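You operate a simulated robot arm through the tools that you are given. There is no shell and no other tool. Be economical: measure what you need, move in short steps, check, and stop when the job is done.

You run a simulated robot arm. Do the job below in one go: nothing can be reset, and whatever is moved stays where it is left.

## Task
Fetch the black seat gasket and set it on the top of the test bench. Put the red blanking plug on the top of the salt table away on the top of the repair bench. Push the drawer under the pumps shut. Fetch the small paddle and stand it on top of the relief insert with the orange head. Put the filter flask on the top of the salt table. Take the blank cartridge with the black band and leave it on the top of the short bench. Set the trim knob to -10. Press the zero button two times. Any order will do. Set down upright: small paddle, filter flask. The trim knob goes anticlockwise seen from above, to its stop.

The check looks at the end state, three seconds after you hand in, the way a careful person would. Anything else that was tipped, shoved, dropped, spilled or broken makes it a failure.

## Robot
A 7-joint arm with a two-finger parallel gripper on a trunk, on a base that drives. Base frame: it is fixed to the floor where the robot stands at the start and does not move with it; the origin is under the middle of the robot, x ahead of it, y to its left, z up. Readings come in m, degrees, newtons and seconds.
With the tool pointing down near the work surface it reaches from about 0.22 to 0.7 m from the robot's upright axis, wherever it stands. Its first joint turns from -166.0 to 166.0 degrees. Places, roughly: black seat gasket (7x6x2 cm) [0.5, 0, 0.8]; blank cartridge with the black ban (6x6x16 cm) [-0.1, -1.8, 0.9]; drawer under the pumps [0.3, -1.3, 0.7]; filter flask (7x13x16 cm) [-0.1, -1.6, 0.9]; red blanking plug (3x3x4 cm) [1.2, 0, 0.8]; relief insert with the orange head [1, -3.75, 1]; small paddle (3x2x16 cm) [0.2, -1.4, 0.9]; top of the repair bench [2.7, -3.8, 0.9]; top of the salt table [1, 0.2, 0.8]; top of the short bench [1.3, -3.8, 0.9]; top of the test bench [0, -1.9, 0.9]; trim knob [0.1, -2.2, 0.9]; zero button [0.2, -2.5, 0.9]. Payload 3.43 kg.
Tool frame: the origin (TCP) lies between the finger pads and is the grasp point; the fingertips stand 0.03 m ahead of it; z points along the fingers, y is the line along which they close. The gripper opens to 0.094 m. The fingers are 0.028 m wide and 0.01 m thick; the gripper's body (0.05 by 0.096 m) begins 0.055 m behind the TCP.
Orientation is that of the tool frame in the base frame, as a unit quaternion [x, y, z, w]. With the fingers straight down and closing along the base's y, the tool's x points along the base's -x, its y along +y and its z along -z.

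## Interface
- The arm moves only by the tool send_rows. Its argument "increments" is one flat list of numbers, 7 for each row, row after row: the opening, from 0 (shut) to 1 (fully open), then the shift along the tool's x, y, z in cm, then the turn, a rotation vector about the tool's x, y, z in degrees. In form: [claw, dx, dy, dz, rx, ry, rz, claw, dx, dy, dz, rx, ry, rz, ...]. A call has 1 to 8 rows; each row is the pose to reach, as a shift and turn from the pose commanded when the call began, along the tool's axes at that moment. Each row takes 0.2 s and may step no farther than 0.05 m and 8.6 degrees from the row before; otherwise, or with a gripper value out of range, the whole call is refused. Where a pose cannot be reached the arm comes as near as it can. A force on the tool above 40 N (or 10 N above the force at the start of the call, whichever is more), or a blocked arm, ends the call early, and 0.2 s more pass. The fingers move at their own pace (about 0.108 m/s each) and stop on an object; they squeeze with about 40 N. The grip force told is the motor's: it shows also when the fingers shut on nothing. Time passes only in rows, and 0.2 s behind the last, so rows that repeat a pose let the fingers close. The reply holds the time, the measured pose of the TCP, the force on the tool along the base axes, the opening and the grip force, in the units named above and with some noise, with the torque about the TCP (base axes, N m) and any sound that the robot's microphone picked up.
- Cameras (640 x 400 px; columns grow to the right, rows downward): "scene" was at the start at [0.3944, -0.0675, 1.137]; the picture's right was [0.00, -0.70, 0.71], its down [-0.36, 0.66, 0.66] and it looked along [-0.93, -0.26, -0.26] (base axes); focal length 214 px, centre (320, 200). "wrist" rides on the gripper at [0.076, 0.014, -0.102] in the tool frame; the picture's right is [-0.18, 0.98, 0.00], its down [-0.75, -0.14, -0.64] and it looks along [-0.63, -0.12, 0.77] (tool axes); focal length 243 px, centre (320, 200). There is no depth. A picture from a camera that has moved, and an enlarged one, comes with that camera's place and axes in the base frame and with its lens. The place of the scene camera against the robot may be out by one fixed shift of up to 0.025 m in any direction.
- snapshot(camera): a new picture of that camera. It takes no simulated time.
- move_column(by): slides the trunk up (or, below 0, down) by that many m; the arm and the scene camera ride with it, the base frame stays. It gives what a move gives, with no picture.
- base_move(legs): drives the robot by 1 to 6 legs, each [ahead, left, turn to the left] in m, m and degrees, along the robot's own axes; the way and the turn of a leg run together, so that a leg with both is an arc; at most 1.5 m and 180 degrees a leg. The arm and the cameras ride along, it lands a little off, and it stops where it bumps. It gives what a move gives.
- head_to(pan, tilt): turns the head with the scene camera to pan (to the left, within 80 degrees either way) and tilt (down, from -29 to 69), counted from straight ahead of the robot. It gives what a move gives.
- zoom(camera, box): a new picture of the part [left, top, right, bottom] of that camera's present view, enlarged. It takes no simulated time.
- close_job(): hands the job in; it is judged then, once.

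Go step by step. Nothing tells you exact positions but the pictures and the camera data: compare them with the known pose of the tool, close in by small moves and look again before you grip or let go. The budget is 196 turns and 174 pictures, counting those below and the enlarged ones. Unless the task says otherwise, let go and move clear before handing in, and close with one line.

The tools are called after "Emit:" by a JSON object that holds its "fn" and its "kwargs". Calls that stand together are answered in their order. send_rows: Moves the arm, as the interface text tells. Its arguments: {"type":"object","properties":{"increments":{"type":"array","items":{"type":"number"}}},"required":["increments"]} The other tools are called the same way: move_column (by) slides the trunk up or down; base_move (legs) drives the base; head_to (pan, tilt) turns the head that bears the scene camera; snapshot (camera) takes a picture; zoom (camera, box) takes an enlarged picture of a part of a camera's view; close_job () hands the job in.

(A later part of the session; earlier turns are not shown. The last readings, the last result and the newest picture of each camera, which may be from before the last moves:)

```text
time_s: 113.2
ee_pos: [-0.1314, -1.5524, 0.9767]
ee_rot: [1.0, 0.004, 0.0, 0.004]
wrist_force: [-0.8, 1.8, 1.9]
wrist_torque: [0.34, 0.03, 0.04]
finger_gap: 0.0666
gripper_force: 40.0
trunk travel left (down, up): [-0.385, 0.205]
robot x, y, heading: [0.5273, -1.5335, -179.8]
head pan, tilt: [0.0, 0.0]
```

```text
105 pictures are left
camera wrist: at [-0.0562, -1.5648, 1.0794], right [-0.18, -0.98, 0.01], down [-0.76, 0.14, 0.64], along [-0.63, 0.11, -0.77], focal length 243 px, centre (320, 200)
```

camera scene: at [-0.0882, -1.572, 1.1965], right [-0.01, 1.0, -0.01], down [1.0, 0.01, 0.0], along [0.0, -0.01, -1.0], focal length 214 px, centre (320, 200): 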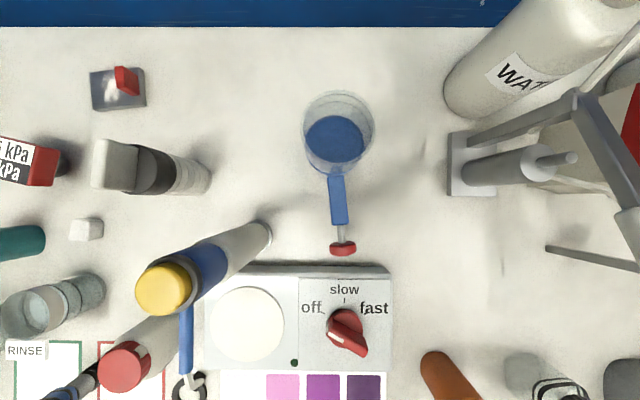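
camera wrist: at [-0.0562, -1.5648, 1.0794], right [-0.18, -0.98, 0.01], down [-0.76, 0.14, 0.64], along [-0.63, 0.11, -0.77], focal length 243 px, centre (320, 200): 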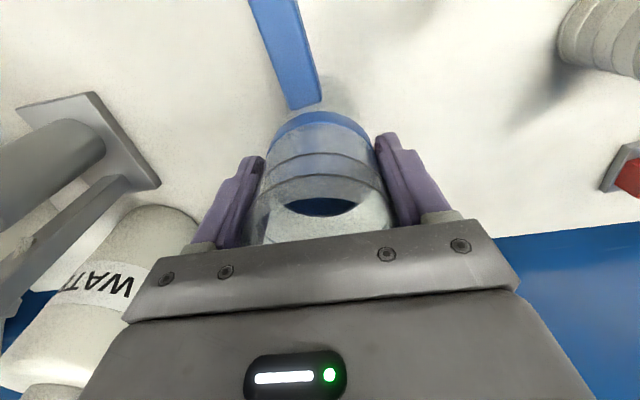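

Flask gripped at 6.7 cm. Lifting straight up with the trunk, smoothly.

Emit:
{"fn": "send_rows", "kwargs": {"increments": [0.4, 0, 0, -1, 0, 0, 0, 0.4, 0, 0, -2.5, 0, 0, 0, 0.4, 0, 0, -4.5, 0, 0, 0, 0.4, 0, 0, -6.5, 0, 0, 0, 0.4, 0, 0, -8, 0, 0, 0]}}

Emit:
{"fn": "move_column", "kwargs": {"by": 0.16}}

Emit:
{"fn": "snapshot", "kwargs": {"camera": "wrist"}}

```text
time_s: 114.4
ee_pos: [-0.1317, -1.5476, 1.0574]
ee_rot: [1.0, 0.004, 0.001, 0.005]
wrist_force: [-0.4, -0.1, -2.5]
wrist_torque: [0.01, 0.03, 0.0]
finger_gap: 0.0664
gripper_force: 40.0
trunk travel left (down, up): [-0.385, 0.205]
robot x, y, heading: [0.5224, -1.531, -179.6]
head pan, tilt: [0.0, 0.0]
```

```text
time_s: 116.3
ee_pos: [-0.132, -1.5485, 1.2185]
ee_rot: [1.0, 0.003, 0.0, 0.004]
wrist_force: [-0.3, -0.5, -4.1]
wrist_torque: [0.0, 0.02, 0.01]
finger_gap: 0.0664
gripper_force: 40.1
trunk travel left (down, up): [-0.545, 0.045]
robot x, y, heading: [0.5238, -1.53, -179.8]
head pan, tilt: [0.0, 0.0]
```

```text
104 pictures are left
camera wrist: at [-0.0565, -1.5611, 1.3193], right [-0.18, -0.98, 0.01], down [-0.76, 0.14, 0.64], along [-0.63, 0.11, -0.77], focal length 243 px, centre (320, 200)
```

wrist: 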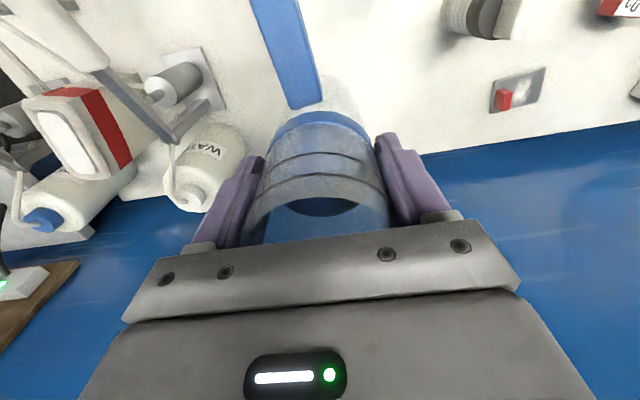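

The flask is up and level. I'll retract the arm over the low scale, then drive back and turn toward the salt table.

Emit:
{"fn": "send_rows", "kwargs": {"increments": [0.4, 2, 0, 0, 0, 0, 0, 0.4, 6, 0, 0, 0, 0, 0, 0.4, 10, 0, 0, 0, 0, 0, 0.4, 14, 0, 0, 0, 0, 0, 0.4, 18, 0, 0, 0, 0, 0, 0.4, 22, 0, 0, 0, 0, 0, 0.4, 26, 0, 0, 0, 0, 0, 0.4, 28, 0, 0, 0, 0, 0]}}

Emit:
{"fn": "base_move", "kwargs": {"legs": [[-0.5, 0, 0], [0, 0, -90], [0.97, 0, 0], [0, 0.5, 0]]}}

Emit:
{"fn": "snapshot", "kwargs": {"camera": "scene"}}

Emit:
{"fn": "snapshot", "kwargs": {"camera": "wrist"}}

```text
time_s: 118.1
ee_pos: [0.1501, -1.5472, 1.2183]
ee_rot: [1.0, 0.003, 0.001, 0.005]
wrist_force: [0.0, 0.5, -2.9]
wrist_torque: [-0.01, 0.02, 0.01]
finger_gap: 0.0664
gripper_force: 39.5
trunk travel left (down, up): [-0.545, 0.045]
robot x, y, heading: [0.5251, -1.5348, -179.6]
head pan, tilt: [0.0, 0.0]
```

```text
time_s: 132.0
ee_pos: [0.5578, -0.1874, 1.2184]
ee_rot: [-0.701, 0.713, 0.002, -0.003]
wrist_force: [-0.4, 0.5, -4.0]
wrist_torque: [0.05, 0.0, -0.05]
finger_gap: 0.0662
gripper_force: 40.0
trunk travel left (down, up): [-0.545, 0.045]
robot x, y, heading: [0.563, -0.5616, 88.7]
head pan, tilt: [0.0, 0.0]
```

```text
103 pictures are left
camera scene: at [0.5454, -0.0855, 1.2541], right [1.0, -0.02, -0.01], down [-0.02, -1.0, 0.0], along [-0.01, 0.0, -1.0], focal length 214 px, centre (320, 200)
```

scene: 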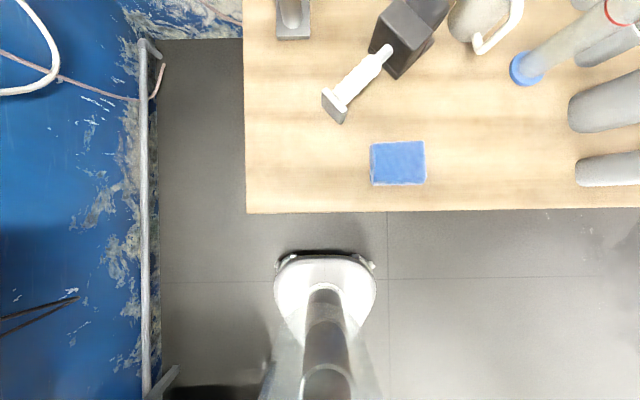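

```text
102 pictures are left
camera wrist: at [0.5418, -0.2639, 1.3202], right [-0.98, 0.2, 0.01], down [0.16, 0.75, 0.64], along [0.12, 0.63, -0.77], focal length 243 px, centre (320, 200)
```

wrist: 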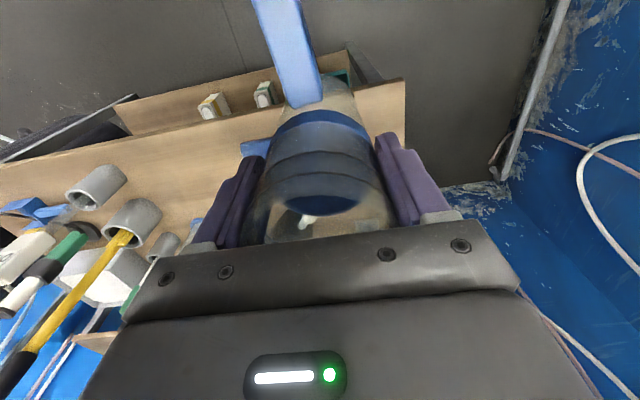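

Nice view: the salt table corner is empty from x 0.40 to 0.66. I'll set the flask at about (0.50,0.03), moving there first at height.

Emit:
{"fn": "send_rows", "kwargs": {"increments": [0.4, -2, 0.6, 0, 0, 0, 0, 0.4, -6, 1.8, 0, 0, 0, 0, 0.4, -10, 3, 0, 0, 0, 0, 0.4, -14, 4.2, 0, 0, 0, 0, 0.4, -18, 5.4, 0, 0, 0, 0, 0.4, -21, 6.2, 0, 0, 0, 0, 0.4, -21.6, 6.2, 0, 0, 0, 0]}}

Emit:
{"fn": "move_column", "kwargs": {"by": -0.2}}

Emit:
{"fn": "snapshot", "kwargs": {"camera": "scene"}}

Emit:
{"fn": "snapshot", "kwargs": {"camera": "wrist"}}

```text
time_s: 133.6
ee_pos: [0.5011, 0.0286, 1.2187]
ee_rot: [-0.701, 0.713, 0.002, -0.004]
wrist_force: [-0.1, -0.6, -3.5]
wrist_torque: [0.02, 0.01, 0.0]
finger_gap: 0.0661
gripper_force: 39.8
trunk travel left (down, up): [-0.545, 0.045]
robot x, y, heading: [0.5627, -0.5639, 88.7]
head pan, tilt: [0.0, 0.0]
```

```text
time_s: 135.8
ee_pos: [0.4991, 0.0277, 1.0176]
ee_rot: [-0.7, 0.714, 0.003, -0.004]
wrist_force: [-0.8, -0.1, -2.8]
wrist_torque: [0.05, -0.04, 0.0]
finger_gap: 0.066
gripper_force: 39.9
trunk travel left (down, up): [-0.345, 0.245]
robot x, y, heading: [0.5645, -0.5657, 88.6]
head pan, tilt: [0.0, 0.0]
```

```text
101 pictures are left
camera scene: at [0.4892, 0.1313, 1.0535], right [1.0, -0.02, -0.01], down [-0.02, -1.0, 0.0], along [-0.01, 0.0, -1.0], focal length 214 px, centre (320, 200)
```

scene: 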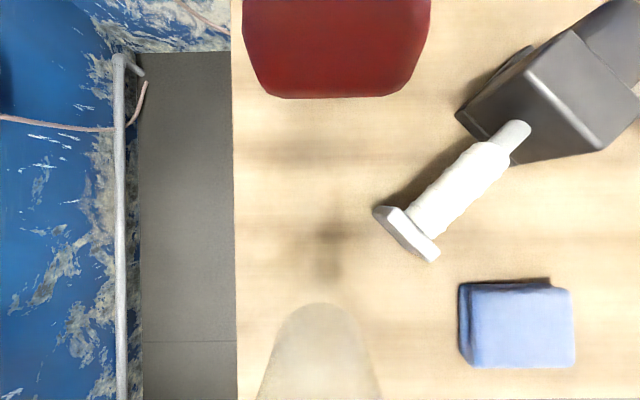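

```text
100 pictures are left
camera wrist: at [0.4856, -0.0471, 1.1196], right [-0.98, 0.2, 0.01], down [0.16, 0.75, 0.64], along [0.12, 0.63, -0.77], focal length 243 px, centre (320, 200)
```

wrist: 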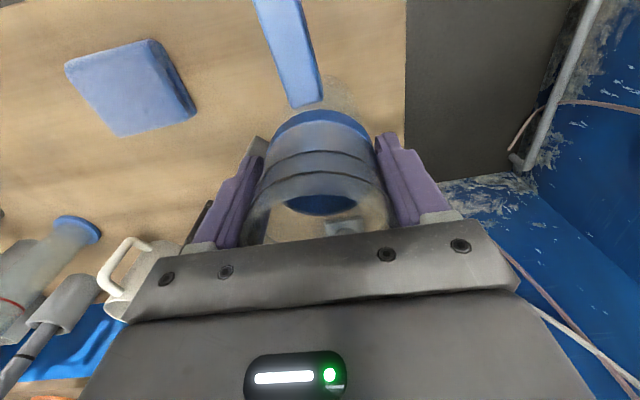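

A red lever end at about (0.51,0.15,1.02) is just under the head, so I must not descend here. I'll rise and turn the tool 45° so the head swings toward +x over low things, then place at (0.51,0.01).

Emit:
{"fn": "move_column", "kwargs": {"by": 0.07}}

Emit:
{"fn": "send_rows", "kwargs": {"increments": [0.4, 0.3, -0.2, 0, 0, 0, 7.5, 0.4, 0.6, -0.4, 0, 0, 0, 15, 0.4, 0.9, -0.6, 0, 0, 0, 22.5, 0.4, 1.2, -0.8, 0, 0, 0, 30, 0.4, 1.5, -1.0, 0, 0, 0, 37.5, 0.4, 1.8, -1.1, 0, 0, 0, 45]}}

Emit:
{"fn": "snapshot", "kwargs": {"camera": "scene"}}

Emit:
{"fn": "snapshot", "kwargs": {"camera": "wrist"}}

```text
time_s: 136.9
ee_pos: [0.5012, 0.0282, 1.088]
ee_rot: [-0.701, 0.713, 0.002, -0.003]
wrist_force: [0.2, -0.2, -4.3]
wrist_torque: [0.0, 0.03, 0.03]
finger_gap: 0.0657
gripper_force: 39.7
trunk travel left (down, up): [-0.415, 0.175]
robot x, y, heading: [0.5611, -0.565, 88.6]
head pan, tilt: [0.0, 0.0]
```

```text
time_s: 138.3
ee_pos: [0.5109, 0.0109, 1.0886]
ee_rot: [-0.373, 0.928, 0.001, -0.004]
wrist_force: [0.0, 0.1, -3.5]
wrist_torque: [0.0, -0.05, -0.01]
finger_gap: 0.0659
gripper_force: 39.5
trunk travel left (down, up): [-0.415, 0.175]
robot x, y, heading: [0.5674, -0.5647, 88.8]
head pan, tilt: [0.0, 0.0]
```

```text
99 pictures are left
camera scene: at [0.577, 0.0796, 1.1233], right [0.69, -0.72, 0.0], down [-0.72, -0.69, 0.01], along [-0.01, 0.0, -1.0], focal length 214 px, centre (320, 200)
```

scene: 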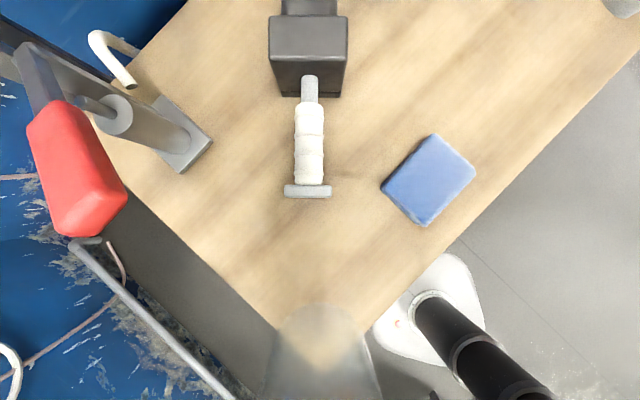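

```text
98 pictures are left
camera wrist: at [0.4468, -0.0317, 1.1903], right [-0.55, 0.84, 0.0], down [0.65, 0.42, 0.64], along [0.53, 0.35, -0.77], focal length 243 px, centre (320, 200)
```

wrist: 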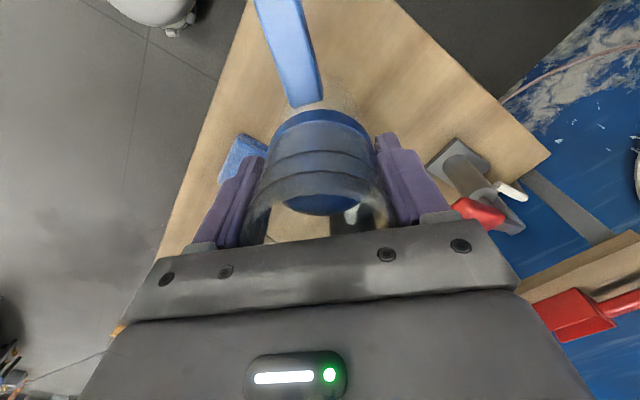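

Head is now clear of the lever. Lowering the flask toward the table.

Emit:
{"fn": "move_column", "kwargs": {"by": -0.155}}

Emit:
{"fn": "snapshot", "kwargs": {"camera": "wrist"}}

Emit:
{"fn": "send_rows", "kwargs": {"increments": [0.4, 0, 0, 0.5, 0, 0, 0, 0.4, 0, 0, 0.8, 0, 0, 0, 0.4, 0, 0, 1.1, 0, 0, 0, 0.4, 0, 0, 1.4, 0, 0, 0, 0.4, 0, 0, 1.7, 0, 0, 0]}}

```text
time_s: 140.1
ee_pos: [0.5121, 0.0108, 0.9344]
ee_rot: [-0.374, 0.927, 0.001, -0.004]
wrist_force: [0.4, 0.5, -3.7]
wrist_torque: [0.04, -0.04, 0.0]
finger_gap: 0.0655
gripper_force: 40.0
trunk travel left (down, up): [-0.26, 0.33]
robot x, y, heading: [0.565, -0.5602, 88.8]
head pan, tilt: [0.0, 0.0]
```

```text
97 pictures are left
camera wrist: at [0.447, -0.0317, 1.0355], right [-0.55, 0.83, 0.0], down [0.65, 0.42, 0.64], along [0.53, 0.35, -0.77], focal length 243 px, centre (320, 200)
```

wrist: 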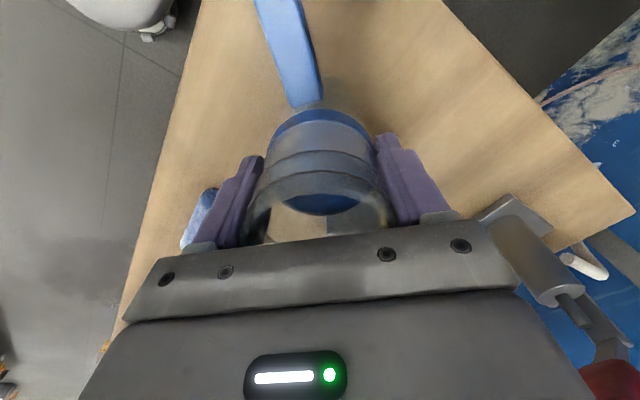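

```text
time_s: 141.2
ee_pos: [0.5128, 0.0105, 0.9179]
ee_rot: [-0.374, 0.927, 0.002, -0.004]
wrist_force: [-0.5, -1.1, 12.8]
wrist_torque: [-0.41, -0.22, 0.0]
finger_gap: 0.0657
gripper_force: 39.6
trunk travel left (down, up): [-0.26, 0.33]
robot x, y, heading: [0.5641, -0.5625, 88.9]
head pan, tilt: [0.0, 0.0]
```

Flask base is on the table. Release and rise straight up.

Emit:
{"fn": "send_rows", "kwargs": {"increments": [0.8, 0, 0, -0.1, 0, 0, 0, 1, 0, 0, -0.1, 0, 0, 0, 1, 0, 0, -0.1, 0, 0, 0, 1, 0, 0, -3, 0, 0, 0, 1, 0, 0, -6, 0, 0, 0, 1, 0, 0, -9, 0, 0, 0, 1, 0, 0, -12, 0, 0, 0]}}

Emit:
{"fn": "move_column", "kwargs": {"by": 0.12}}

Emit:
{"fn": "snapshot", "kwargs": {"camera": "wrist"}}

```text
time_s: 142.8
ee_pos: [0.5116, 0.0113, 1.036]
ee_rot: [-0.376, 0.927, 0.001, -0.004]
wrist_force: [0.2, 0.2, 0.4]
wrist_torque: [-0.01, -0.03, 0.0]
finger_gap: 0.0938
gripper_force: 0.1
trunk travel left (down, up): [-0.26, 0.33]
robot x, y, heading: [0.5635, -0.5639, 88.7]
head pan, tilt: [0.0, 0.0]
```

```text
time_s: 144.3
ee_pos: [0.5124, 0.0122, 1.155]
ee_rot: [-0.375, 0.927, 0.0, -0.004]
wrist_force: [0.2, 0.6, -0.2]
wrist_torque: [0.0, 0.0, 0.02]
finger_gap: 0.094
gripper_force: 0.1
trunk travel left (down, up): [-0.38, 0.21]
robot x, y, heading: [0.5662, -0.5618, 89.1]
head pan, tilt: [0.0, 0.0]
```

```text
96 pictures are left
camera wrist: at [0.4475, -0.0305, 1.2577], right [-0.55, 0.83, 0.0], down [0.65, 0.42, 0.64], along [0.53, 0.35, -0.77], focal length 243 px, centre (320, 200)
```

wrist: 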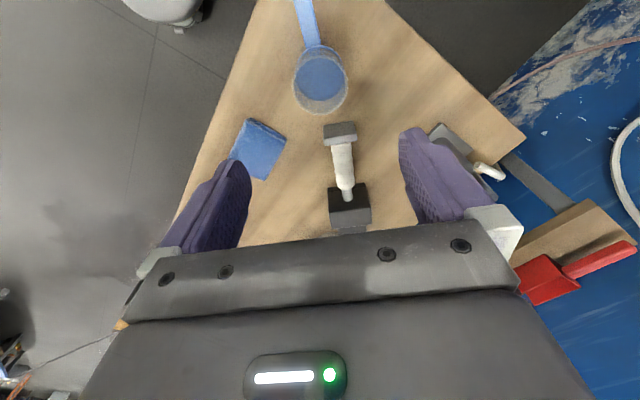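

The flask stands well. I'll retract, square the tool, and drive along the table to the red plug near (1.2,0).

Emit:
{"fn": "send_rows", "kwargs": {"increments": [0.7, 1.8, -3.1, 0, 0, 0, -7.5, 0.5, 3.6, -6.2, 0, 0, 0, -15, 0.5, 5.4, -9.3, 0, 0, 0, -22.5, 0.5, 7.3, -12.4, 0, 0, 0, -30, 0.5, 9.1, -15.5, 0, 0, 0, -37.5, 0.5, 10.9, -18.6, 0, 0, 0, -45]}}

Emit:
{"fn": "base_move", "kwargs": {"legs": [[0, -0.6, 0]]}}

Emit:
{"fn": "head_to", "kwargs": {"pan": 0, "tilt": -20}}

Emit:
{"fn": "snapshot", "kwargs": {"camera": "scene"}}

Emit:
{"fn": "snapshot", "kwargs": {"camera": "wrist"}}

```text
time_s: 145.8
ee_pos: [0.5632, -0.1963, 1.1564]
ee_rot: [-0.703, 0.712, 0.003, -0.003]
wrist_force: [0.3, 0.1, -0.2]
wrist_torque: [0.01, 0.02, -0.02]
finger_gap: 0.0468
gripper_force: 0.1
trunk travel left (down, up): [-0.38, 0.21]
robot x, y, heading: [0.5658, -0.5593, 88.8]
head pan, tilt: [0.0, 0.0]
```

```text
time_s: 149.2
ee_pos: [1.1687, -0.2081, 1.1565]
ee_rot: [-0.703, 0.712, 0.003, -0.003]
wrist_force: [1.5, 0.5, 0.5]
wrist_torque: [0.01, 0.01, 0.01]
finger_gap: 0.047
gripper_force: 0.1
trunk travel left (down, up): [-0.38, 0.21]
robot x, y, heading: [1.1764, -0.5715, 89.1]
head pan, tilt: [0.0, 0.0]
```

```text
time_s: 150.0
ee_pos: [1.1685, -0.2069, 1.1573]
ee_rot: [-0.703, 0.711, 0.003, -0.004]
wrist_force: [0.2, -0.4, 0.4]
wrist_torque: [0.04, -0.01, 0.01]
finger_gap: 0.0469
gripper_force: 0.0
trunk travel left (down, up): [-0.38, 0.21]
robot x, y, heading: [1.1728, -0.5741, 89.1]
head pan, tilt: [0.0, -20.0]
```

```text
95 pictures are left
camera scene: at [1.1559, -0.0752, 1.2056], right [1.0, -0.01, -0.01], down [-0.01, -0.94, -0.34], along [0.0, 0.34, -0.94], focal length 214 px, centre (320, 200)
```

scene: 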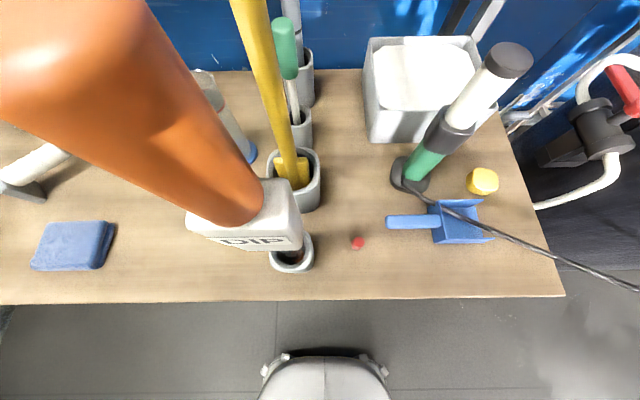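

```text
94 pictures are left
camera wrist: at [1.1528, -0.283, 1.2578], right [-0.98, 0.2, 0.01], down [0.16, 0.75, 0.64], along [0.12, 0.63, -0.77], focal length 243 px, centre (320, 200)
```

wrist: 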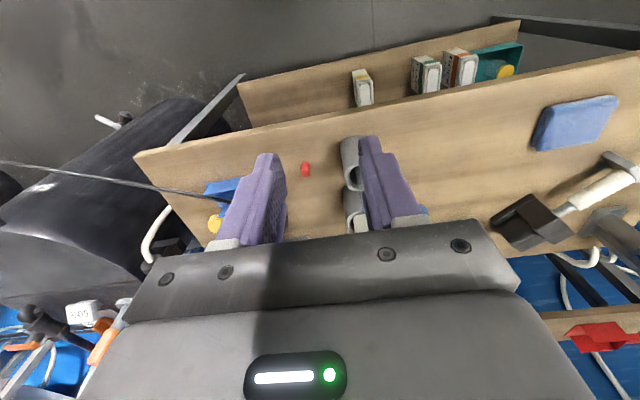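

The plug is at about (1.234,-0.012), but a tall orange-handled dipper stands at (1.12,-0.03) very near the head. I'll swing the head away clockwise (toward +x, then back) by turning the tool 135°.

Emit:
{"fn": "head_to", "kwargs": {"pan": 0, "tilt": 0}}

Emit:
{"fn": "send_rows", "kwargs": {"increments": [0.5, 0, 0, 0, 0, 0, 8.5, 0.5, 0, 0, 0, 0, 0, 17, 0.5, 0, 0, 0, 0, 0, 25.5, 0.5, 0, 0, 0, 0, 0, 34, 0.5, 0, 0, 0, 0, 0, 42.5, 0.5, 0, 0, 0, 0, 0, 51, 0.5, 0, 0, 0, 0, 0, 59.5, 0.5, 0, 0, 0, 0, 0, 68]}}

Emit:
{"fn": "send_rows", "kwargs": {"increments": [0.5, 0, 0, 0, 0, 0, 8.5, 0.5, 0, 0, 0, 0, 0, 17, 0.5, 0, 0, 0, 0, 0, 25.5, 0.5, 0, 0, 0, 0, 0, 34, 0.5, 0, 0, 0, 0, 0, 42.5, 0.5, 0, 0, 0, 0, 0, 51, 0.5, 0, 0, 0, 0, 0, 59.5, 0.5, 0, 0, 0, 0, 0, 67]}}

Emit:
{"fn": "snapshot", "kwargs": {"camera": "wrist"}}

Emit:
{"fn": "snapshot", "kwargs": {"camera": "scene"}}

```text
time_s: 150.8
ee_pos: [1.1674, -0.2071, 1.1556]
ee_rot: [-0.703, 0.712, 0.003, -0.003]
wrist_force: [0.8, -0.2, 0.4]
wrist_torque: [0.01, -0.01, 0.0]
finger_gap: 0.0469
gripper_force: 0.0
trunk travel left (down, up): [-0.38, 0.21]
robot x, y, heading: [1.1716, -0.5726, 89.2]
head pan, tilt: [0.0, 0.0]
```

```text
time_s: 152.6
ee_pos: [1.1679, -0.2079, 1.1555]
ee_rot: [-0.184, 0.983, -0.001, -0.005]
wrist_force: [-0.6, 0.2, -0.3]
wrist_torque: [0.0, -0.01, 0.0]
finger_gap: 0.047
gripper_force: 0.1
trunk travel left (down, up): [-0.38, 0.21]
robot x, y, heading: [1.1741, -0.5736, 88.9]
head pan, tilt: [0.0, 0.0]
```

```text
time_s: 154.4
ee_pos: [1.1685, -0.2078, 1.1556]
ee_rot: [0.39, 0.921, -0.002, -0.003]
wrist_force: [-0.5, -0.3, -0.6]
wrist_torque: [0.02, -0.01, -0.03]
finger_gap: 0.0472
gripper_force: 0.0
trunk travel left (down, up): [-0.38, 0.21]
robot x, y, heading: [1.1742, -0.5721, 89.1]
head pan, tilt: [0.0, 0.0]
```

```text
93 pictures are left
camera wrist: at [1.125, -0.1426, 1.2573], right [0.83, 0.55, -0.01], down [0.43, -0.64, 0.64], along [0.35, -0.54, -0.77], focal length 243 px, centre (320, 200)
```

wrist: 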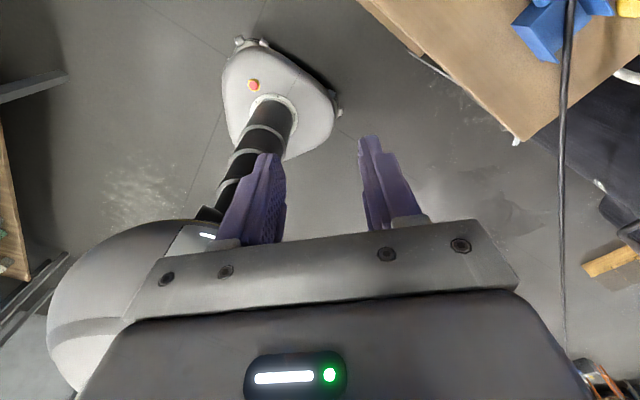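

```text
92 pictures are left
camera scene: at [1.2305, -0.2937, 1.1906], right [-0.72, -0.7, 0.01], down [-0.7, 0.72, 0.01], along [-0.01, 0.0, -1.0], focal length 214 px, centre (320, 200)
```

scene: 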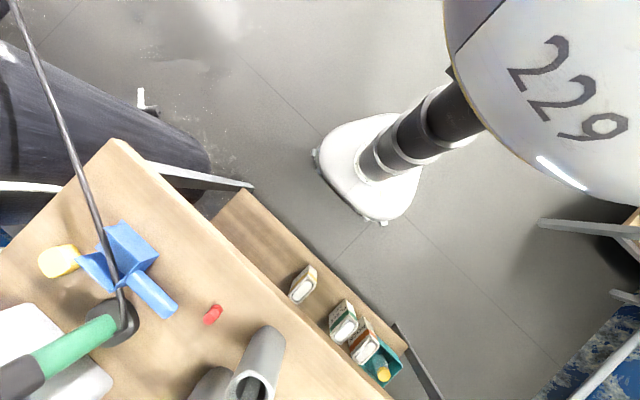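

The plug is at about (1.237,-0.014); the wire lies low over the scoop. Moving over the plug and partway down.

Emit:
{"fn": "send_rows", "kwargs": {"increments": [0.6, 1.8, 3.7, 0, 0, 0, 0, 0.6, 3.6, 7.4, 0, 0, 0, 0, 0.6, 5.5, 11.1, 0, 0, 0, 0, 0.6, 7.3, 14.8, 0, 0, 0, 0, 0.6, 9.2, 18.5, 0, 0, 0, 0, 0.6, 9.2, 18.5, 4.5, 0, 0, 0, 0.6, 9.2, 18.5, 9, 0, 0, 0, 0.6, 9.2, 18.5, 13.5, 0, 0, 0]}}

Emit:
{"fn": "snapshot", "kwargs": {"camera": "wrist"}}

Emit:
{"fn": "snapshot", "kwargs": {"camera": "scene"}}

```text
time_s: 156.2
ee_pos: [1.236, -0.0082, 1.0194]
ee_rot: [0.388, 0.921, -0.002, -0.004]
wrist_force: [-0.6, 0.6, -0.1]
wrist_torque: [-0.02, -0.03, -0.02]
finger_gap: 0.0565
gripper_force: 0.0
trunk travel left (down, up): [-0.38, 0.21]
robot x, y, heading: [1.1721, -0.5771, 89.0]
head pan, tilt: [0.0, 0.0]
```

```text
91 pictures are left
camera wrist: at [1.1927, 0.0558, 1.1211], right [0.83, 0.55, -0.01], down [0.43, -0.64, 0.64], along [0.35, -0.54, -0.77], focal length 243 px, centre (320, 200)
```

wrist: 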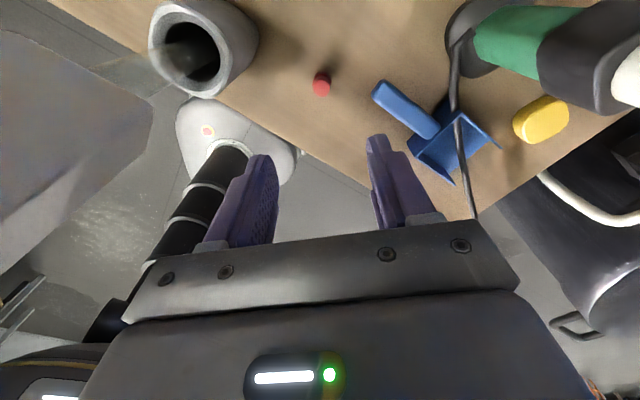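

```text
90 pictures are left
camera scene: at [1.2985, -0.0949, 1.0544], right [-0.72, -0.7, 0.01], down [-0.7, 0.72, 0.01], along [-0.01, 0.0, -1.0], focal length 214 px, centre (320, 200)
```

scene: 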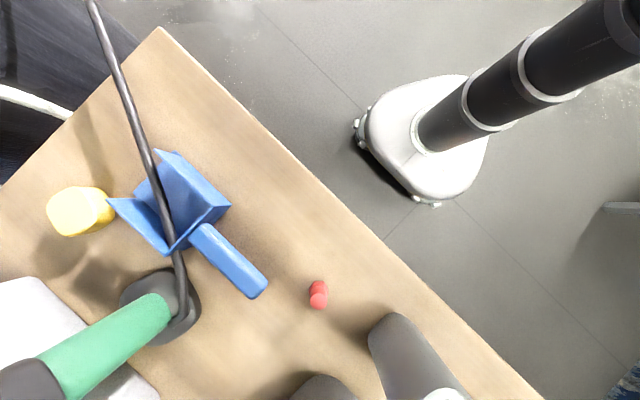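

The plug is right under the TCP. Descending to z≈0.845 in steps.

Emit:
{"fn": "send_rows", "kwargs": {"increments": [0.5, 0, 0, 4.5, 0, 0, 0, 0.5, 0, 0, 9, 0, 0, 0, 0.5, 0, 0, 12.5, 0, 0, 0]}}

Emit:
{"fn": "snapshot", "kwargs": {"camera": "wrist"}}

```text
time_s: 157.0
ee_pos: [1.2356, -0.0101, 0.8952]
ee_rot: [0.389, 0.921, -0.003, -0.003]
wrist_force: [0.8, 0.8, -0.2]
wrist_torque: [-0.03, 0.0, -0.03]
finger_gap: 0.0473
gripper_force: 0.0
trunk travel left (down, up): [-0.38, 0.21]
robot x, y, heading: [1.1689, -0.5774, 89.2]
head pan, tilt: [0.0, 0.0]
```

```text
89 pictures are left
camera wrist: at [1.1918, 0.0553, 0.9973], right [0.83, 0.55, -0.01], down [0.43, -0.64, 0.64], along [0.35, -0.54, -0.77], focal length 243 px, centre (320, 200)
```

wrist: 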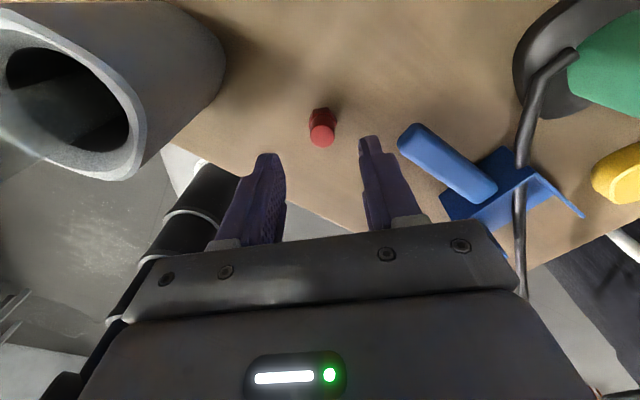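

Aligned. Lower 5 cm and close.

Emit:
{"fn": "send_rows", "kwargs": {"increments": [0.5, 0, 0, 3, 0, 0, 0, 0.5, 0, 0, 5, 0, 0, 0, 0, 0, 0, 5, 0, 0, 0, 0, 0, 0, 5, 0, 0, 0, 0, 0, 0, 5, 0, 0, 0]}}

Emit:
{"fn": "send_rows", "kwargs": {"increments": [0, 0, 0, -4.5, 0, 0, 0, 0, 0, 0, -9, 0, 0, 0, 0, 0, 0, -13.5, 0, 0, 0, 0, 0, 0, -18, 0, 0, 0, 0, 0, 0, -22.5, 0, 0, 0, 0, 0, 0, -27, 0, 0, 0, 0, 0, 0, -31.5, 0, 0, 0]}}

Emit:
{"fn": "snapshot", "kwargs": {"camera": "wrist"}}

```text
time_s: 158.2
ee_pos: [1.2349, -0.0071, 0.8468]
ee_rot: [0.388, 0.922, -0.002, -0.004]
wrist_force: [0.2, 0.7, 0.7]
wrist_torque: [0.04, -0.06, -0.01]
finger_gap: 0.0187
gripper_force: 39.8
trunk travel left (down, up): [-0.38, 0.21]
robot x, y, heading: [1.1759, -0.5785, 89.2]
head pan, tilt: [0.0, 0.0]
```

```text
time_s: 159.8
ee_pos: [1.2369, -0.014, 1.165]
ee_rot: [0.388, 0.922, -0.002, -0.004]
wrist_force: [0.2, 0.3, -0.1]
wrist_torque: [0.01, -0.02, -0.01]
finger_gap: 0.0196
gripper_force: 40.1
trunk travel left (down, up): [-0.38, 0.21]
robot x, y, heading: [1.1709, -0.5742, 89.1]
head pan, tilt: [0.0, 0.0]
```

```text
88 pictures are left
camera wrist: at [1.1937, 0.0509, 1.2669], right [0.83, 0.55, -0.01], down [0.43, -0.64, 0.64], along [0.35, -0.54, -0.77], focal length 243 px, centre (320, 200)
```

wrist: 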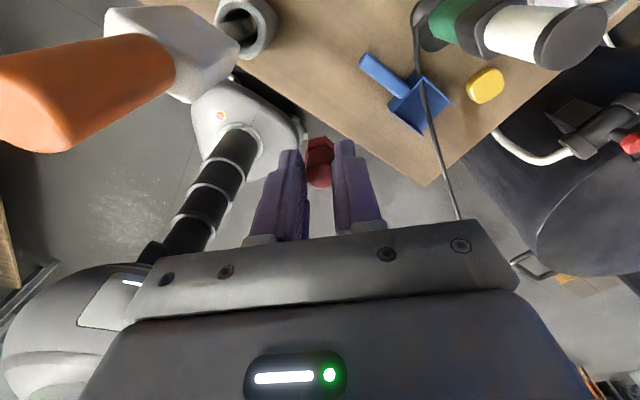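

Plug held. I'll retract toward the robot, swing the tool back, then drive down the aisle and turn toward the far benches.

Emit:
{"fn": "send_rows", "kwargs": {"increments": [0, -2.9, -2.8, 0, 0, 0, 0, 0, -5.8, -5.6, 0, 0, 0, 0, 0, -8.6, -8.4, 0, 0, 0, 0, 0, -11.5, -11.2, 0, 0, 0, 0, 0, -14.4, -14, 0, 0, 0, 0, 0, -17.3, -16.8, 0, 0, 0, 0]}}

Emit:
{"fn": "base_move", "kwargs": {"legs": [[-0.7, 0, 0], [0, 0, -180]]}}

Emit:
{"fn": "send_rows", "kwargs": {"increments": [0, 0, 0, 0, 0, 0, -8.5, 0, 0, 0, 0, 0, 0, -17, 0, 0, 0, 0, 0, 0, -25.5, 0, 0, 0, 0, 0, 0, -34, 0, 0, 0, 0, 0, 0, -42.5, 0, 0, 0, 0, 0, 0, -51, 0, 0, 0, 0, 0, 0, -59.5, 0, 0, 0, 0, 0, 0, -68]}}

Emit:
{"fn": "send_rows", "kwargs": {"increments": [0, 0, 0, 0, 0, 0, -8.5, 0, 0, 0, 0, 0, 0, -17, 0, 0, 0, 0, 0, 0, -25.5, 0, 0, 0, 0, 0, 0, -34, 0, 0, 0, 0, 0, 0, -42.5, 0, 0, 0, 0, 0, 0, -51, 0, 0, 0, 0, 0, 0, -59.5, 0, 0, 0, 0, 0, 0, -67]}}

Emit:
{"fn": "head_to", "kwargs": {"pan": 0, "tilt": -29}}

Emit:
{"fn": "snapshot", "kwargs": {"camera": "scene"}}

```text
time_s: 161.2
ee_pos: [1.2335, -0.2544, 1.1628]
ee_rot: [0.388, 0.922, -0.001, -0.004]
wrist_force: [0.2, 0.1, 0.1]
wrist_torque: [0.02, -0.03, 0.0]
finger_gap: 0.0195
gripper_force: 40.2
trunk travel left (down, up): [-0.38, 0.21]
robot x, y, heading: [1.1727, -0.5733, 89.3]
head pan, tilt: [0.0, 0.0]
```

```text
time_s: 172.5
ee_pos: [1.0923, -1.5888, 1.1631]
ee_rot: [0.915, -0.403, 0.004, -0.001]
wrist_force: [-0.6, -0.6, -0.3]
wrist_torque: [-0.02, -0.02, -0.02]
finger_gap: 0.0197
gripper_force: 39.9
trunk travel left (down, up): [-0.38, 0.21]
robot x, y, heading: [1.1637, -1.2714, -93.0]
head pan, tilt: [0.0, 0.0]
```

```text
time_s: 174.3
ee_pos: [1.0917, -1.5886, 1.1638]
ee_rot: [0.984, 0.179, 0.003, 0.001]
wrist_force: [-0.1, 0.3, 0.3]
wrist_torque: [-0.02, 0.01, -0.01]
finger_gap: 0.0196
gripper_force: 39.8
trunk travel left (down, up): [-0.38, 0.21]
robot x, y, heading: [1.1679, -1.2726, -92.3]
head pan, tilt: [0.0, 0.0]
```

```text
time_s: 176.1
ee_pos: [1.0934, -1.5893, 1.1626]
ee_rot: [0.722, 0.692, 0.003, 0.003]
wrist_force: [0.3, -0.2, -0.3]
wrist_torque: [0.0, 0.0, -0.03]
finger_gap: 0.0196
gripper_force: 39.9
trunk travel left (down, up): [-0.38, 0.21]
robot x, y, heading: [1.1656, -1.2683, -92.8]
head pan, tilt: [0.0, 0.0]
```

```text
time_s: 177.0
ee_pos: [1.093, -1.5886, 1.1626]
ee_rot: [0.723, 0.691, 0.003, 0.003]
wrist_force: [-0.6, -0.1, 0.4]
wrist_torque: [0.0, 0.01, -0.01]
finger_gap: 0.0195
gripper_force: 40.2
trunk travel left (down, up): [-0.38, 0.21]
robot x, y, heading: [1.1685, -1.2714, -92.8]
head pan, tilt: [0.0, -28.6]
```

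```text
87 pictures are left
camera scene: at [1.0714, -1.7461, 1.222], right [-1.0, 0.05, -0.01], down [0.04, 0.88, -0.48], along [-0.01, -0.48, -0.88], focal length 214 px, centre (320, 200)
```

scene: 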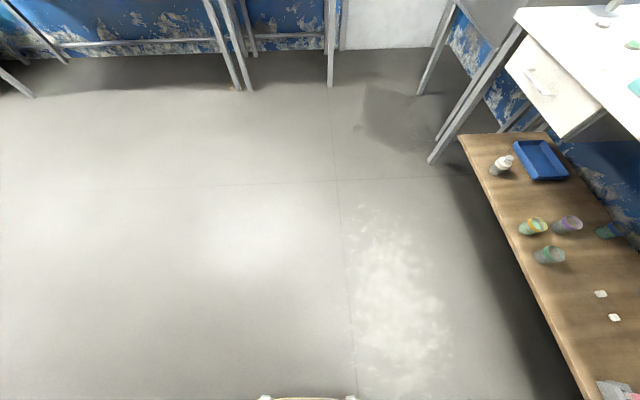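

Floor ahead is clear. A look to the left (+x side) before driving.

Emit:
{"fn": "head_to", "kwargs": {"pan": 65, "tilt": -29}}

Emit:
{"fn": "snapshot", "kwargs": {"camera": "scene"}}

```text
time_s: 178.4
ee_pos: [1.0926, -1.5893, 1.1627]
ee_rot: [0.723, 0.691, 0.003, 0.003]
wrist_force: [-0.1, -0.2, -0.6]
wrist_torque: [0.01, 0.0, -0.01]
finger_gap: 0.0197
gripper_force: 40.0
trunk travel left (down, up): [-0.38, 0.21]
robot x, y, heading: [1.162, -1.2694, -92.6]
head pan, tilt: [65.0, -28.6]
```

```text
86 pictures are left
camera scene: at [1.1317, -1.7489, 1.2611], right [-0.42, 0.02, -0.91], down [0.48, 0.86, -0.2], along [0.78, -0.52, -0.37], focal length 214 px, centre (320, 200)
```

scene: 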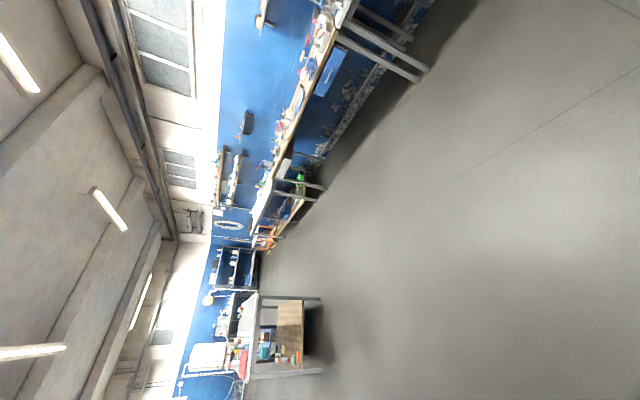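

Clear floor. Driving to stand in front of the repair bench.

Emit:
{"fn": "base_move", "kwargs": {"legs": [[1.1, 0, 2.8], [0, 1.45, 0]]}}

Emit:
{"fn": "head_to", "kwargs": {"pan": 0, "tilt": -29}}

Emit:
{"fn": "snapshot", "kwargs": {"camera": "scene"}}

```text
time_s: 190.7
ee_pos: [2.5617, -2.634, 1.1627]
ee_rot: [0.706, 0.708, 0.003, 0.003]
wrist_force: [0.3, 0.6, 0.0]
wrist_torque: [0.02, 0.04, 0.02]
finger_gap: 0.0196
gripper_force: 39.8
trunk travel left (down, up): [-0.38, 0.21]
robot x, y, heading: [2.6146, -2.3138, -89.8]
head pan, tilt: [65.0, -28.6]
```

```text
time_s: 192.1
ee_pos: [2.5622, -2.6346, 1.1648]
ee_rot: [0.706, 0.708, 0.003, 0.003]
wrist_force: [0.3, 1.4, -0.5]
wrist_torque: [-0.03, 0.04, -0.02]
finger_gap: 0.0195
gripper_force: 40.3
trunk travel left (down, up): [-0.38, 0.21]
robot x, y, heading: [2.6134, -2.3135, -90.2]
head pan, tilt: [0.0, -28.6]
```

```text
85 pictures are left
camera scene: at [2.5468, -2.7927, 1.222], right [-1.0, 0.0, -0.01], down [0.0, 0.88, -0.48], along [0.01, -0.48, -0.88], focal length 214 px, centre (320, 200)
```

scene: 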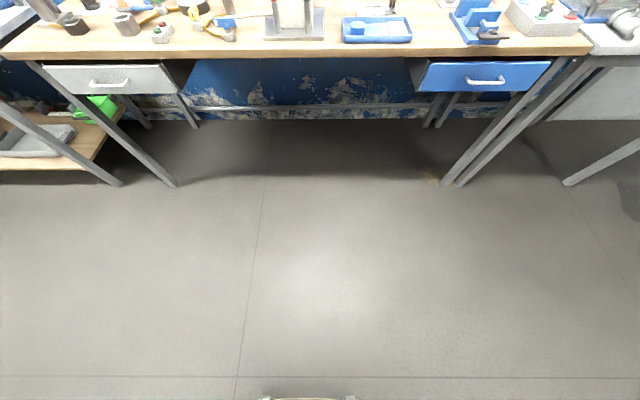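

The repair bench's front edge is near y=-3.4. Moving closer to find a free spot.

Emit:
{"fn": "base_move", "kwargs": {"legs": [[0.52, 0, 0]]}}

Emit:
{"fn": "snapshot", "kwargs": {"camera": "scene"}}

Emit:
{"fn": "snapshot", "kwargs": {"camera": "wrist"}}

```text
time_s: 195.1
ee_pos: [2.559, -3.1515, 1.1641]
ee_rot: [0.708, 0.707, 0.005, 0.002]
wrist_force: [-0.2, -0.3, -0.8]
wrist_torque: [0.01, -0.02, 0.02]
finger_gap: 0.0194
gripper_force: 40.2
trunk travel left (down, up): [-0.38, 0.21]
robot x, y, heading: [2.6166, -2.8284, -89.8]
head pan, tilt: [0.0, -28.6]
```

```text
84 pictures are left
camera scene: at [2.5448, -3.3086, 1.2218], right [-1.0, 0.0, -0.01], down [0.0, 0.88, -0.48], along [0.01, -0.48, -0.88], focal length 214 px, centre (320, 200)
```

scene: 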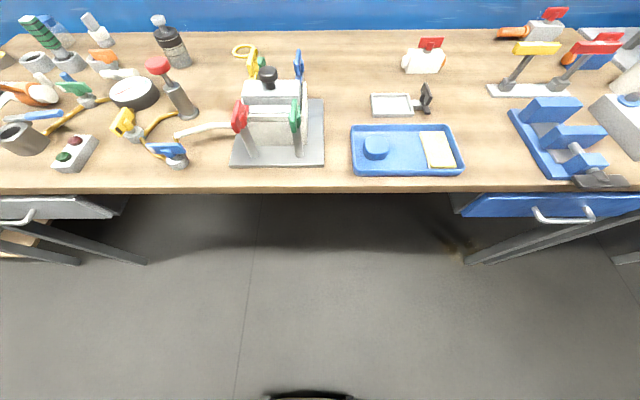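

```text
83 pictures are left
camera wrist: at [2.572, -3.075, 1.265], right [0.98, -0.18, 0.01], down [-0.15, -0.75, 0.64], along [-0.11, -0.63, -0.77], focal length 243 px, centre (320, 200)
```

wrist: 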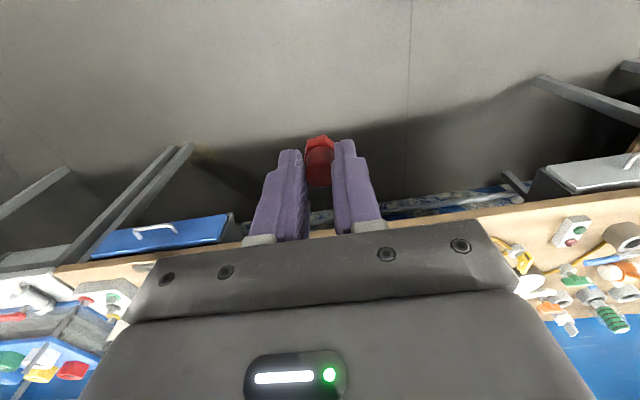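

There's a free patch between the blue tray and the blue vise-like block, near (2.21,-3.57). I'll strafe there and approach.

Emit:
{"fn": "base_move", "kwargs": {"legs": [[0, -0.353, 0], [0.2, 0, 0]]}}

Emit:
{"fn": "head_to", "kwargs": {"pan": 0, "tilt": 0}}

Emit:
{"fn": "send_rows", "kwargs": {"increments": [0, -4, 0, 0, 0, 0, 0, 0, -8, 0, 0, 0, 0, 0, 0, -12, 0, 0, 0, 0, 0]}}

Emit:
{"fn": "snapshot", "kwargs": {"camera": "scene"}}

Emit:
{"fn": "snapshot", "kwargs": {"camera": "wrist"}}

```text
time_s: 198.6
ee_pos: [2.2068, -3.3541, 1.1632]
ee_rot: [0.705, 0.709, 0.004, 0.002]
wrist_force: [-0.5, -0.3, 0.7]
wrist_torque: [0.08, 0.04, 0.0]
finger_gap: 0.0197
gripper_force: 40.5
trunk travel left (down, up): [-0.38, 0.21]
robot x, y, heading: [2.2632, -3.0335, -90.0]
head pan, tilt: [0.0, -28.6]
```

```text
time_s: 199.5
ee_pos: [2.2064, -3.3527, 1.1635]
ee_rot: [0.704, 0.71, 0.002, 0.003]
wrist_force: [-0.2, 0.0, 0.0]
wrist_torque: [0.01, 0.04, 0.01]
finger_gap: 0.0198
gripper_force: 40.1
trunk travel left (down, up): [-0.38, 0.21]
robot x, y, heading: [2.2593, -3.0314, -89.7]
head pan, tilt: [0.0, 0.0]
```

```text
time_s: 200.3
ee_pos: [2.2068, -3.4741, 1.1626]
ee_rot: [0.705, 0.71, 0.004, 0.003]
wrist_force: [0.3, -0.1, -0.3]
wrist_torque: [0.02, 0.01, 0.02]
finger_gap: 0.0196
gripper_force: 39.9
trunk travel left (down, up): [-0.38, 0.21]
robot x, y, heading: [2.2629, -3.0334, -89.5]
head pan, tilt: [0.0, 0.0]
```

```text
82 pictures are left
camera scene: at [2.1936, -3.5913, 1.1995], right [-1.0, -0.01, -0.01], down [-0.01, 1.0, 0.0], along [0.01, 0.0, -1.0], focal length 214 px, centre (320, 200)
```

scene: 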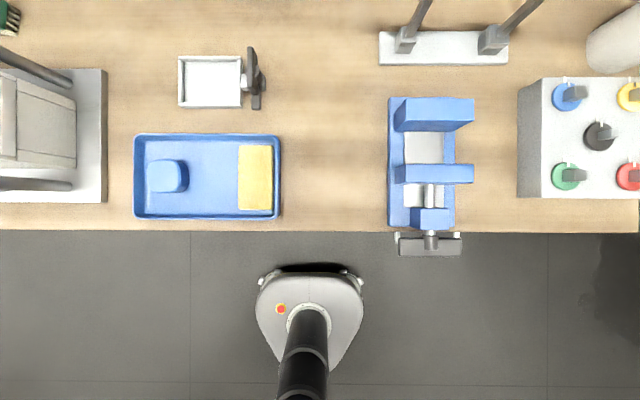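

```text
81 pictures are left
camera wrist: at [2.2195, -3.3978, 1.2658], right [0.98, -0.18, 0.01], down [-0.14, -0.76, 0.64], along [-0.11, -0.63, -0.77], focal length 243 px, centre (320, 200)
```

wrist: 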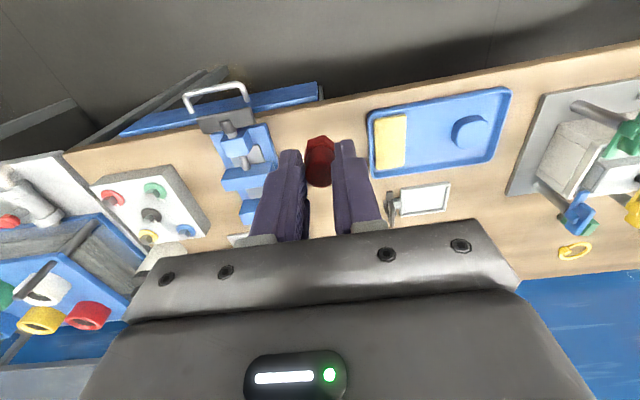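

Good clear gap; target (2.185,-3.635). Moving over and down.

Emit:
{"fn": "send_rows", "kwargs": {"increments": [0, -4, -0.6, 0, 0, 0, 0, 0, -8, -1.2, 0, 0, 0, 0, 0, -12, -1.8, 0, 0, 0, 0, 0, -16.1, -2.2, 0, 0, 0, 0, 0, -16.1, -2.2, 4.5, 0, 0, 0, 0, -16.1, -2.2, 9, 0, 0, 0, 0, -16.1, -2.2, 13.5, 0, 0, 0, 0, -16.1, -2.2, 18, 0, 0, 0]}}

Emit:
{"fn": "snapshot", "kwargs": {"camera": "scene"}}

Emit:
{"fn": "snapshot", "kwargs": {"camera": "wrist"}}

```text
time_s: 202.1
ee_pos: [2.1881, -3.6342, 0.985]
ee_rot: [0.705, 0.71, 0.003, 0.003]
wrist_force: [-0.3, 0.5, -0.2]
wrist_torque: [0.01, 0.02, 0.02]
finger_gap: 0.0194
gripper_force: 40.4
trunk travel left (down, up): [-0.38, 0.21]
robot x, y, heading: [2.2597, -3.033, -90.0]
head pan, tilt: [0.0, 0.0]
```

```text
80 pictures are left
camera scene: at [2.1742, -3.7529, 1.0207], right [-1.0, -0.01, -0.01], down [-0.01, 1.0, 0.0], along [0.01, 0.0, -1.0], focal length 214 px, centre (320, 200)
```

scene: 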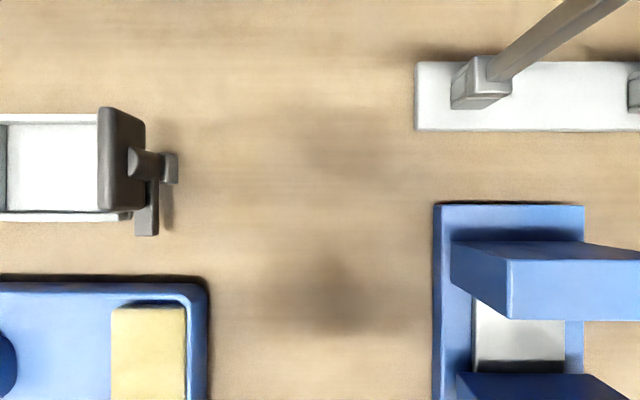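

```text
79 pictures are left
camera wrist: at [2.2, -3.5593, 1.0868], right [0.98, -0.18, 0.01], down [-0.14, -0.75, 0.64], along [-0.11, -0.63, -0.77], focal length 243 px, centre (320, 200)
```

wrist: 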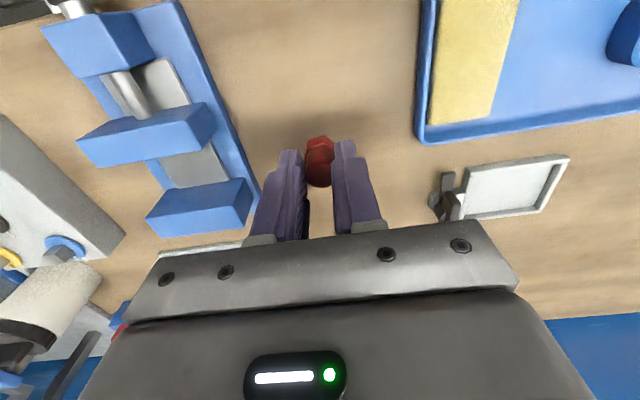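

Clear all round. Lowering to contact.

Emit:
{"fn": "send_rows", "kwargs": {"increments": [0, 0, 0, 4, 0, 0, 0, 0, 0, 0, 6.5, 0, 0, 0, 0, 0, 0, 7.3, 0, 0, 0, 0, 0, 0, 7.9, 0, 0, 0, 0, 0, 0, 8.5, 0, 0, 0, 0, 0, 0, 9.1, 0, 0, 0, 0, 0, 0, 9.7, 0, 0, 0, 0, 0, 0, 10.3, 0, 0, 0]}}

Emit:
{"fn": "snapshot", "kwargs": {"camera": "wrist"}}

```text
time_s: 203.6
ee_pos: [2.1878, -3.6363, 0.8961]
ee_rot: [0.705, 0.71, 0.001, 0.005]
wrist_force: [1.1, 6.9, 19.0]
wrist_torque: [0.19, -0.03, 0.02]
finger_gap: 0.0195
gripper_force: 40.2
trunk travel left (down, up): [-0.38, 0.21]
robot x, y, heading: [2.2595, -3.0337, -89.8]
head pan, tilt: [0.0, 0.0]
stopped in row 7: the force on the tool passed its limit at 54 N (the readings are from after the stop); the commanded pose is now the measured one
```

```text
78 pictures are left
camera wrist: at [2.2008, -3.5581, 0.9977], right [0.98, -0.18, 0.01], down [-0.14, -0.75, 0.65], along [-0.11, -0.64, -0.76], focal length 243 px, centre (320, 200)
```

wrist: 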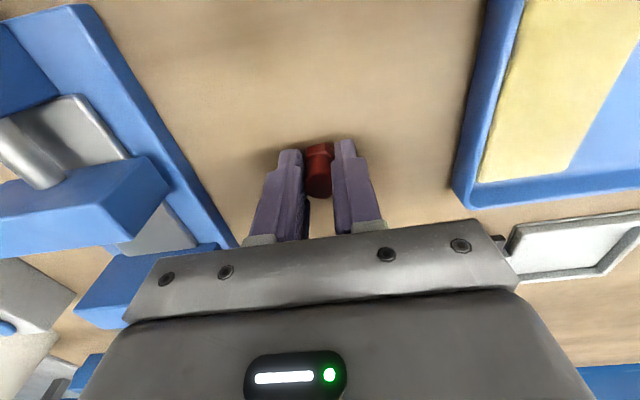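

Contact; the plug swivelled slightly in the fingers but is touching the bench. Ease up a hair, open and rise.

Emit:
{"fn": "send_rows", "kwargs": {"increments": [0.0, 0, 0, -0.2, 0, 0, 0, 0.25, 0, 0, -0.2, 0, 0, 0, 0.4, 0, 0, -0.2, 0, 0, 0, 0.4, 0, 0, -3.5, 0, 0, 0, 0.4, 0, 0, -8, 0, 0, 0, 0.4, 0, 0, -12.5, 0, 0, 0, 0.4, 0, 0, -17, 0, 0, 0, 0.4, 0, 0, -21.5, 0, 0, 0]}}

Emit:
{"fn": "snapshot", "kwargs": {"camera": "wrist"}}

```text
time_s: 205.4
ee_pos: [2.1844, -3.6364, 1.1086]
ee_rot: [0.704, 0.71, 0.002, 0.004]
wrist_force: [-0.1, 0.7, 0.2]
wrist_torque: [0.02, 0.0, 0.0]
finger_gap: 0.0375
gripper_force: 0.1
trunk travel left (down, up): [-0.38, 0.21]
robot x, y, heading: [2.2608, -3.0327, -89.6]
head pan, tilt: [0.0, 0.0]
```

```text
77 pictures are left
camera wrist: at [2.1975, -3.5588, 1.2104], right [0.98, -0.18, 0.01], down [-0.14, -0.75, 0.64], along [-0.11, -0.63, -0.77], focal length 243 px, centre (320, 200)
```

wrist: 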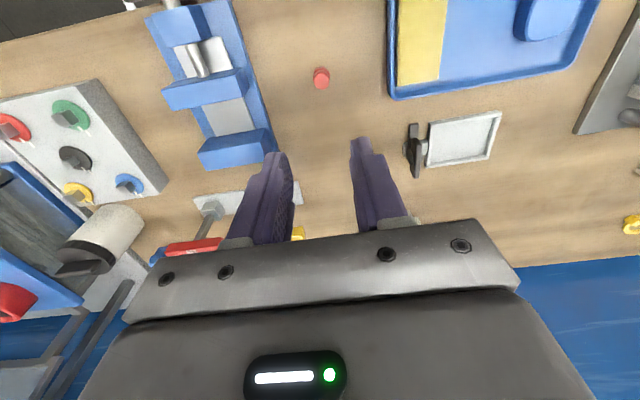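

The plug stands on the repair bench. While here I'll survey the short bench and relief insert: retract, back off and strafe.

Emit:
{"fn": "send_rows", "kwargs": {"increments": [0.4, 4.5, 0, 0, 0, 0, 0, 0.4, 9, 0, 0, 0, 0, 0, 0.4, 13.5, 0, 0, 0, 0, 0, 0.4, 18, 0, 0, 0, 0, 0, 0.4, 22.5, 0, 0, 0, 0, 0]}}

Emit:
{"fn": "base_move", "kwargs": {"legs": [[-0.15, 0, 0], [0, -0.95, 0]]}}

Emit:
{"fn": "head_to", "kwargs": {"pan": 0, "tilt": -29}}

Emit:
{"fn": "snapshot", "kwargs": {"camera": "scene"}}

```text
time_s: 206.6
ee_pos: [2.1867, -3.4066, 1.1077]
ee_rot: [0.704, 0.711, 0.001, 0.005]
wrist_force: [0.4, 0.0, -0.6]
wrist_torque: [-0.01, 0.0, 0.01]
finger_gap: 0.0377
gripper_force: 0.1
trunk travel left (down, up): [-0.38, 0.21]
robot x, y, heading: [2.2604, -3.0335, -89.4]
head pan, tilt: [0.0, 0.0]
```

```text
time_s: 212.7
ee_pos: [1.2106, -3.258, 1.1077]
ee_rot: [0.706, 0.708, 0.001, 0.005]
wrist_force: [-0.1, 0.1, -0.3]
wrist_torque: [0.03, 0.0, 0.02]
finger_gap: 0.0377
gripper_force: 0.1
trunk travel left (down, up): [-0.38, 0.21]
robot x, y, heading: [1.2864, -2.8806, -89.8]
head pan, tilt: [0.0, 0.0]
```

```text
time_s: 213.6
ee_pos: [1.2119, -3.2584, 1.107]
ee_rot: [0.706, 0.708, 0.002, 0.005]
wrist_force: [0.4, 0.5, -0.4]
wrist_torque: [0.01, 0.01, 0.0]
finger_gap: 0.0378
gripper_force: 0.0
trunk travel left (down, up): [-0.38, 0.21]
robot x, y, heading: [1.2839, -2.8818, -89.9]
head pan, tilt: [0.0, -28.6]
```

```text
76 pictures are left
camera scene: at [1.1967, -3.4147, 1.1669], right [-1.0, 0.0, -0.01], down [0.0, 0.88, -0.48], along [0.01, -0.48, -0.88], focal length 214 px, centre (320, 200)
```

scene: 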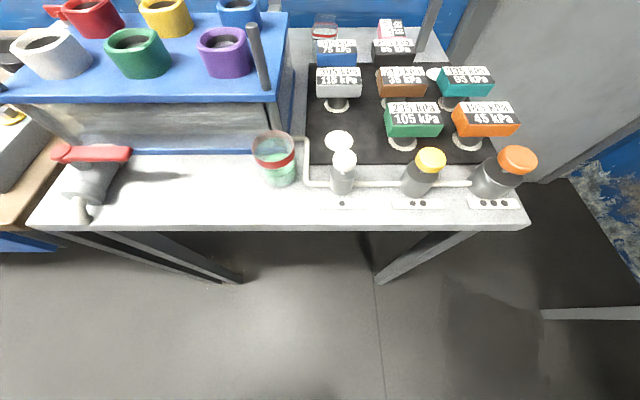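

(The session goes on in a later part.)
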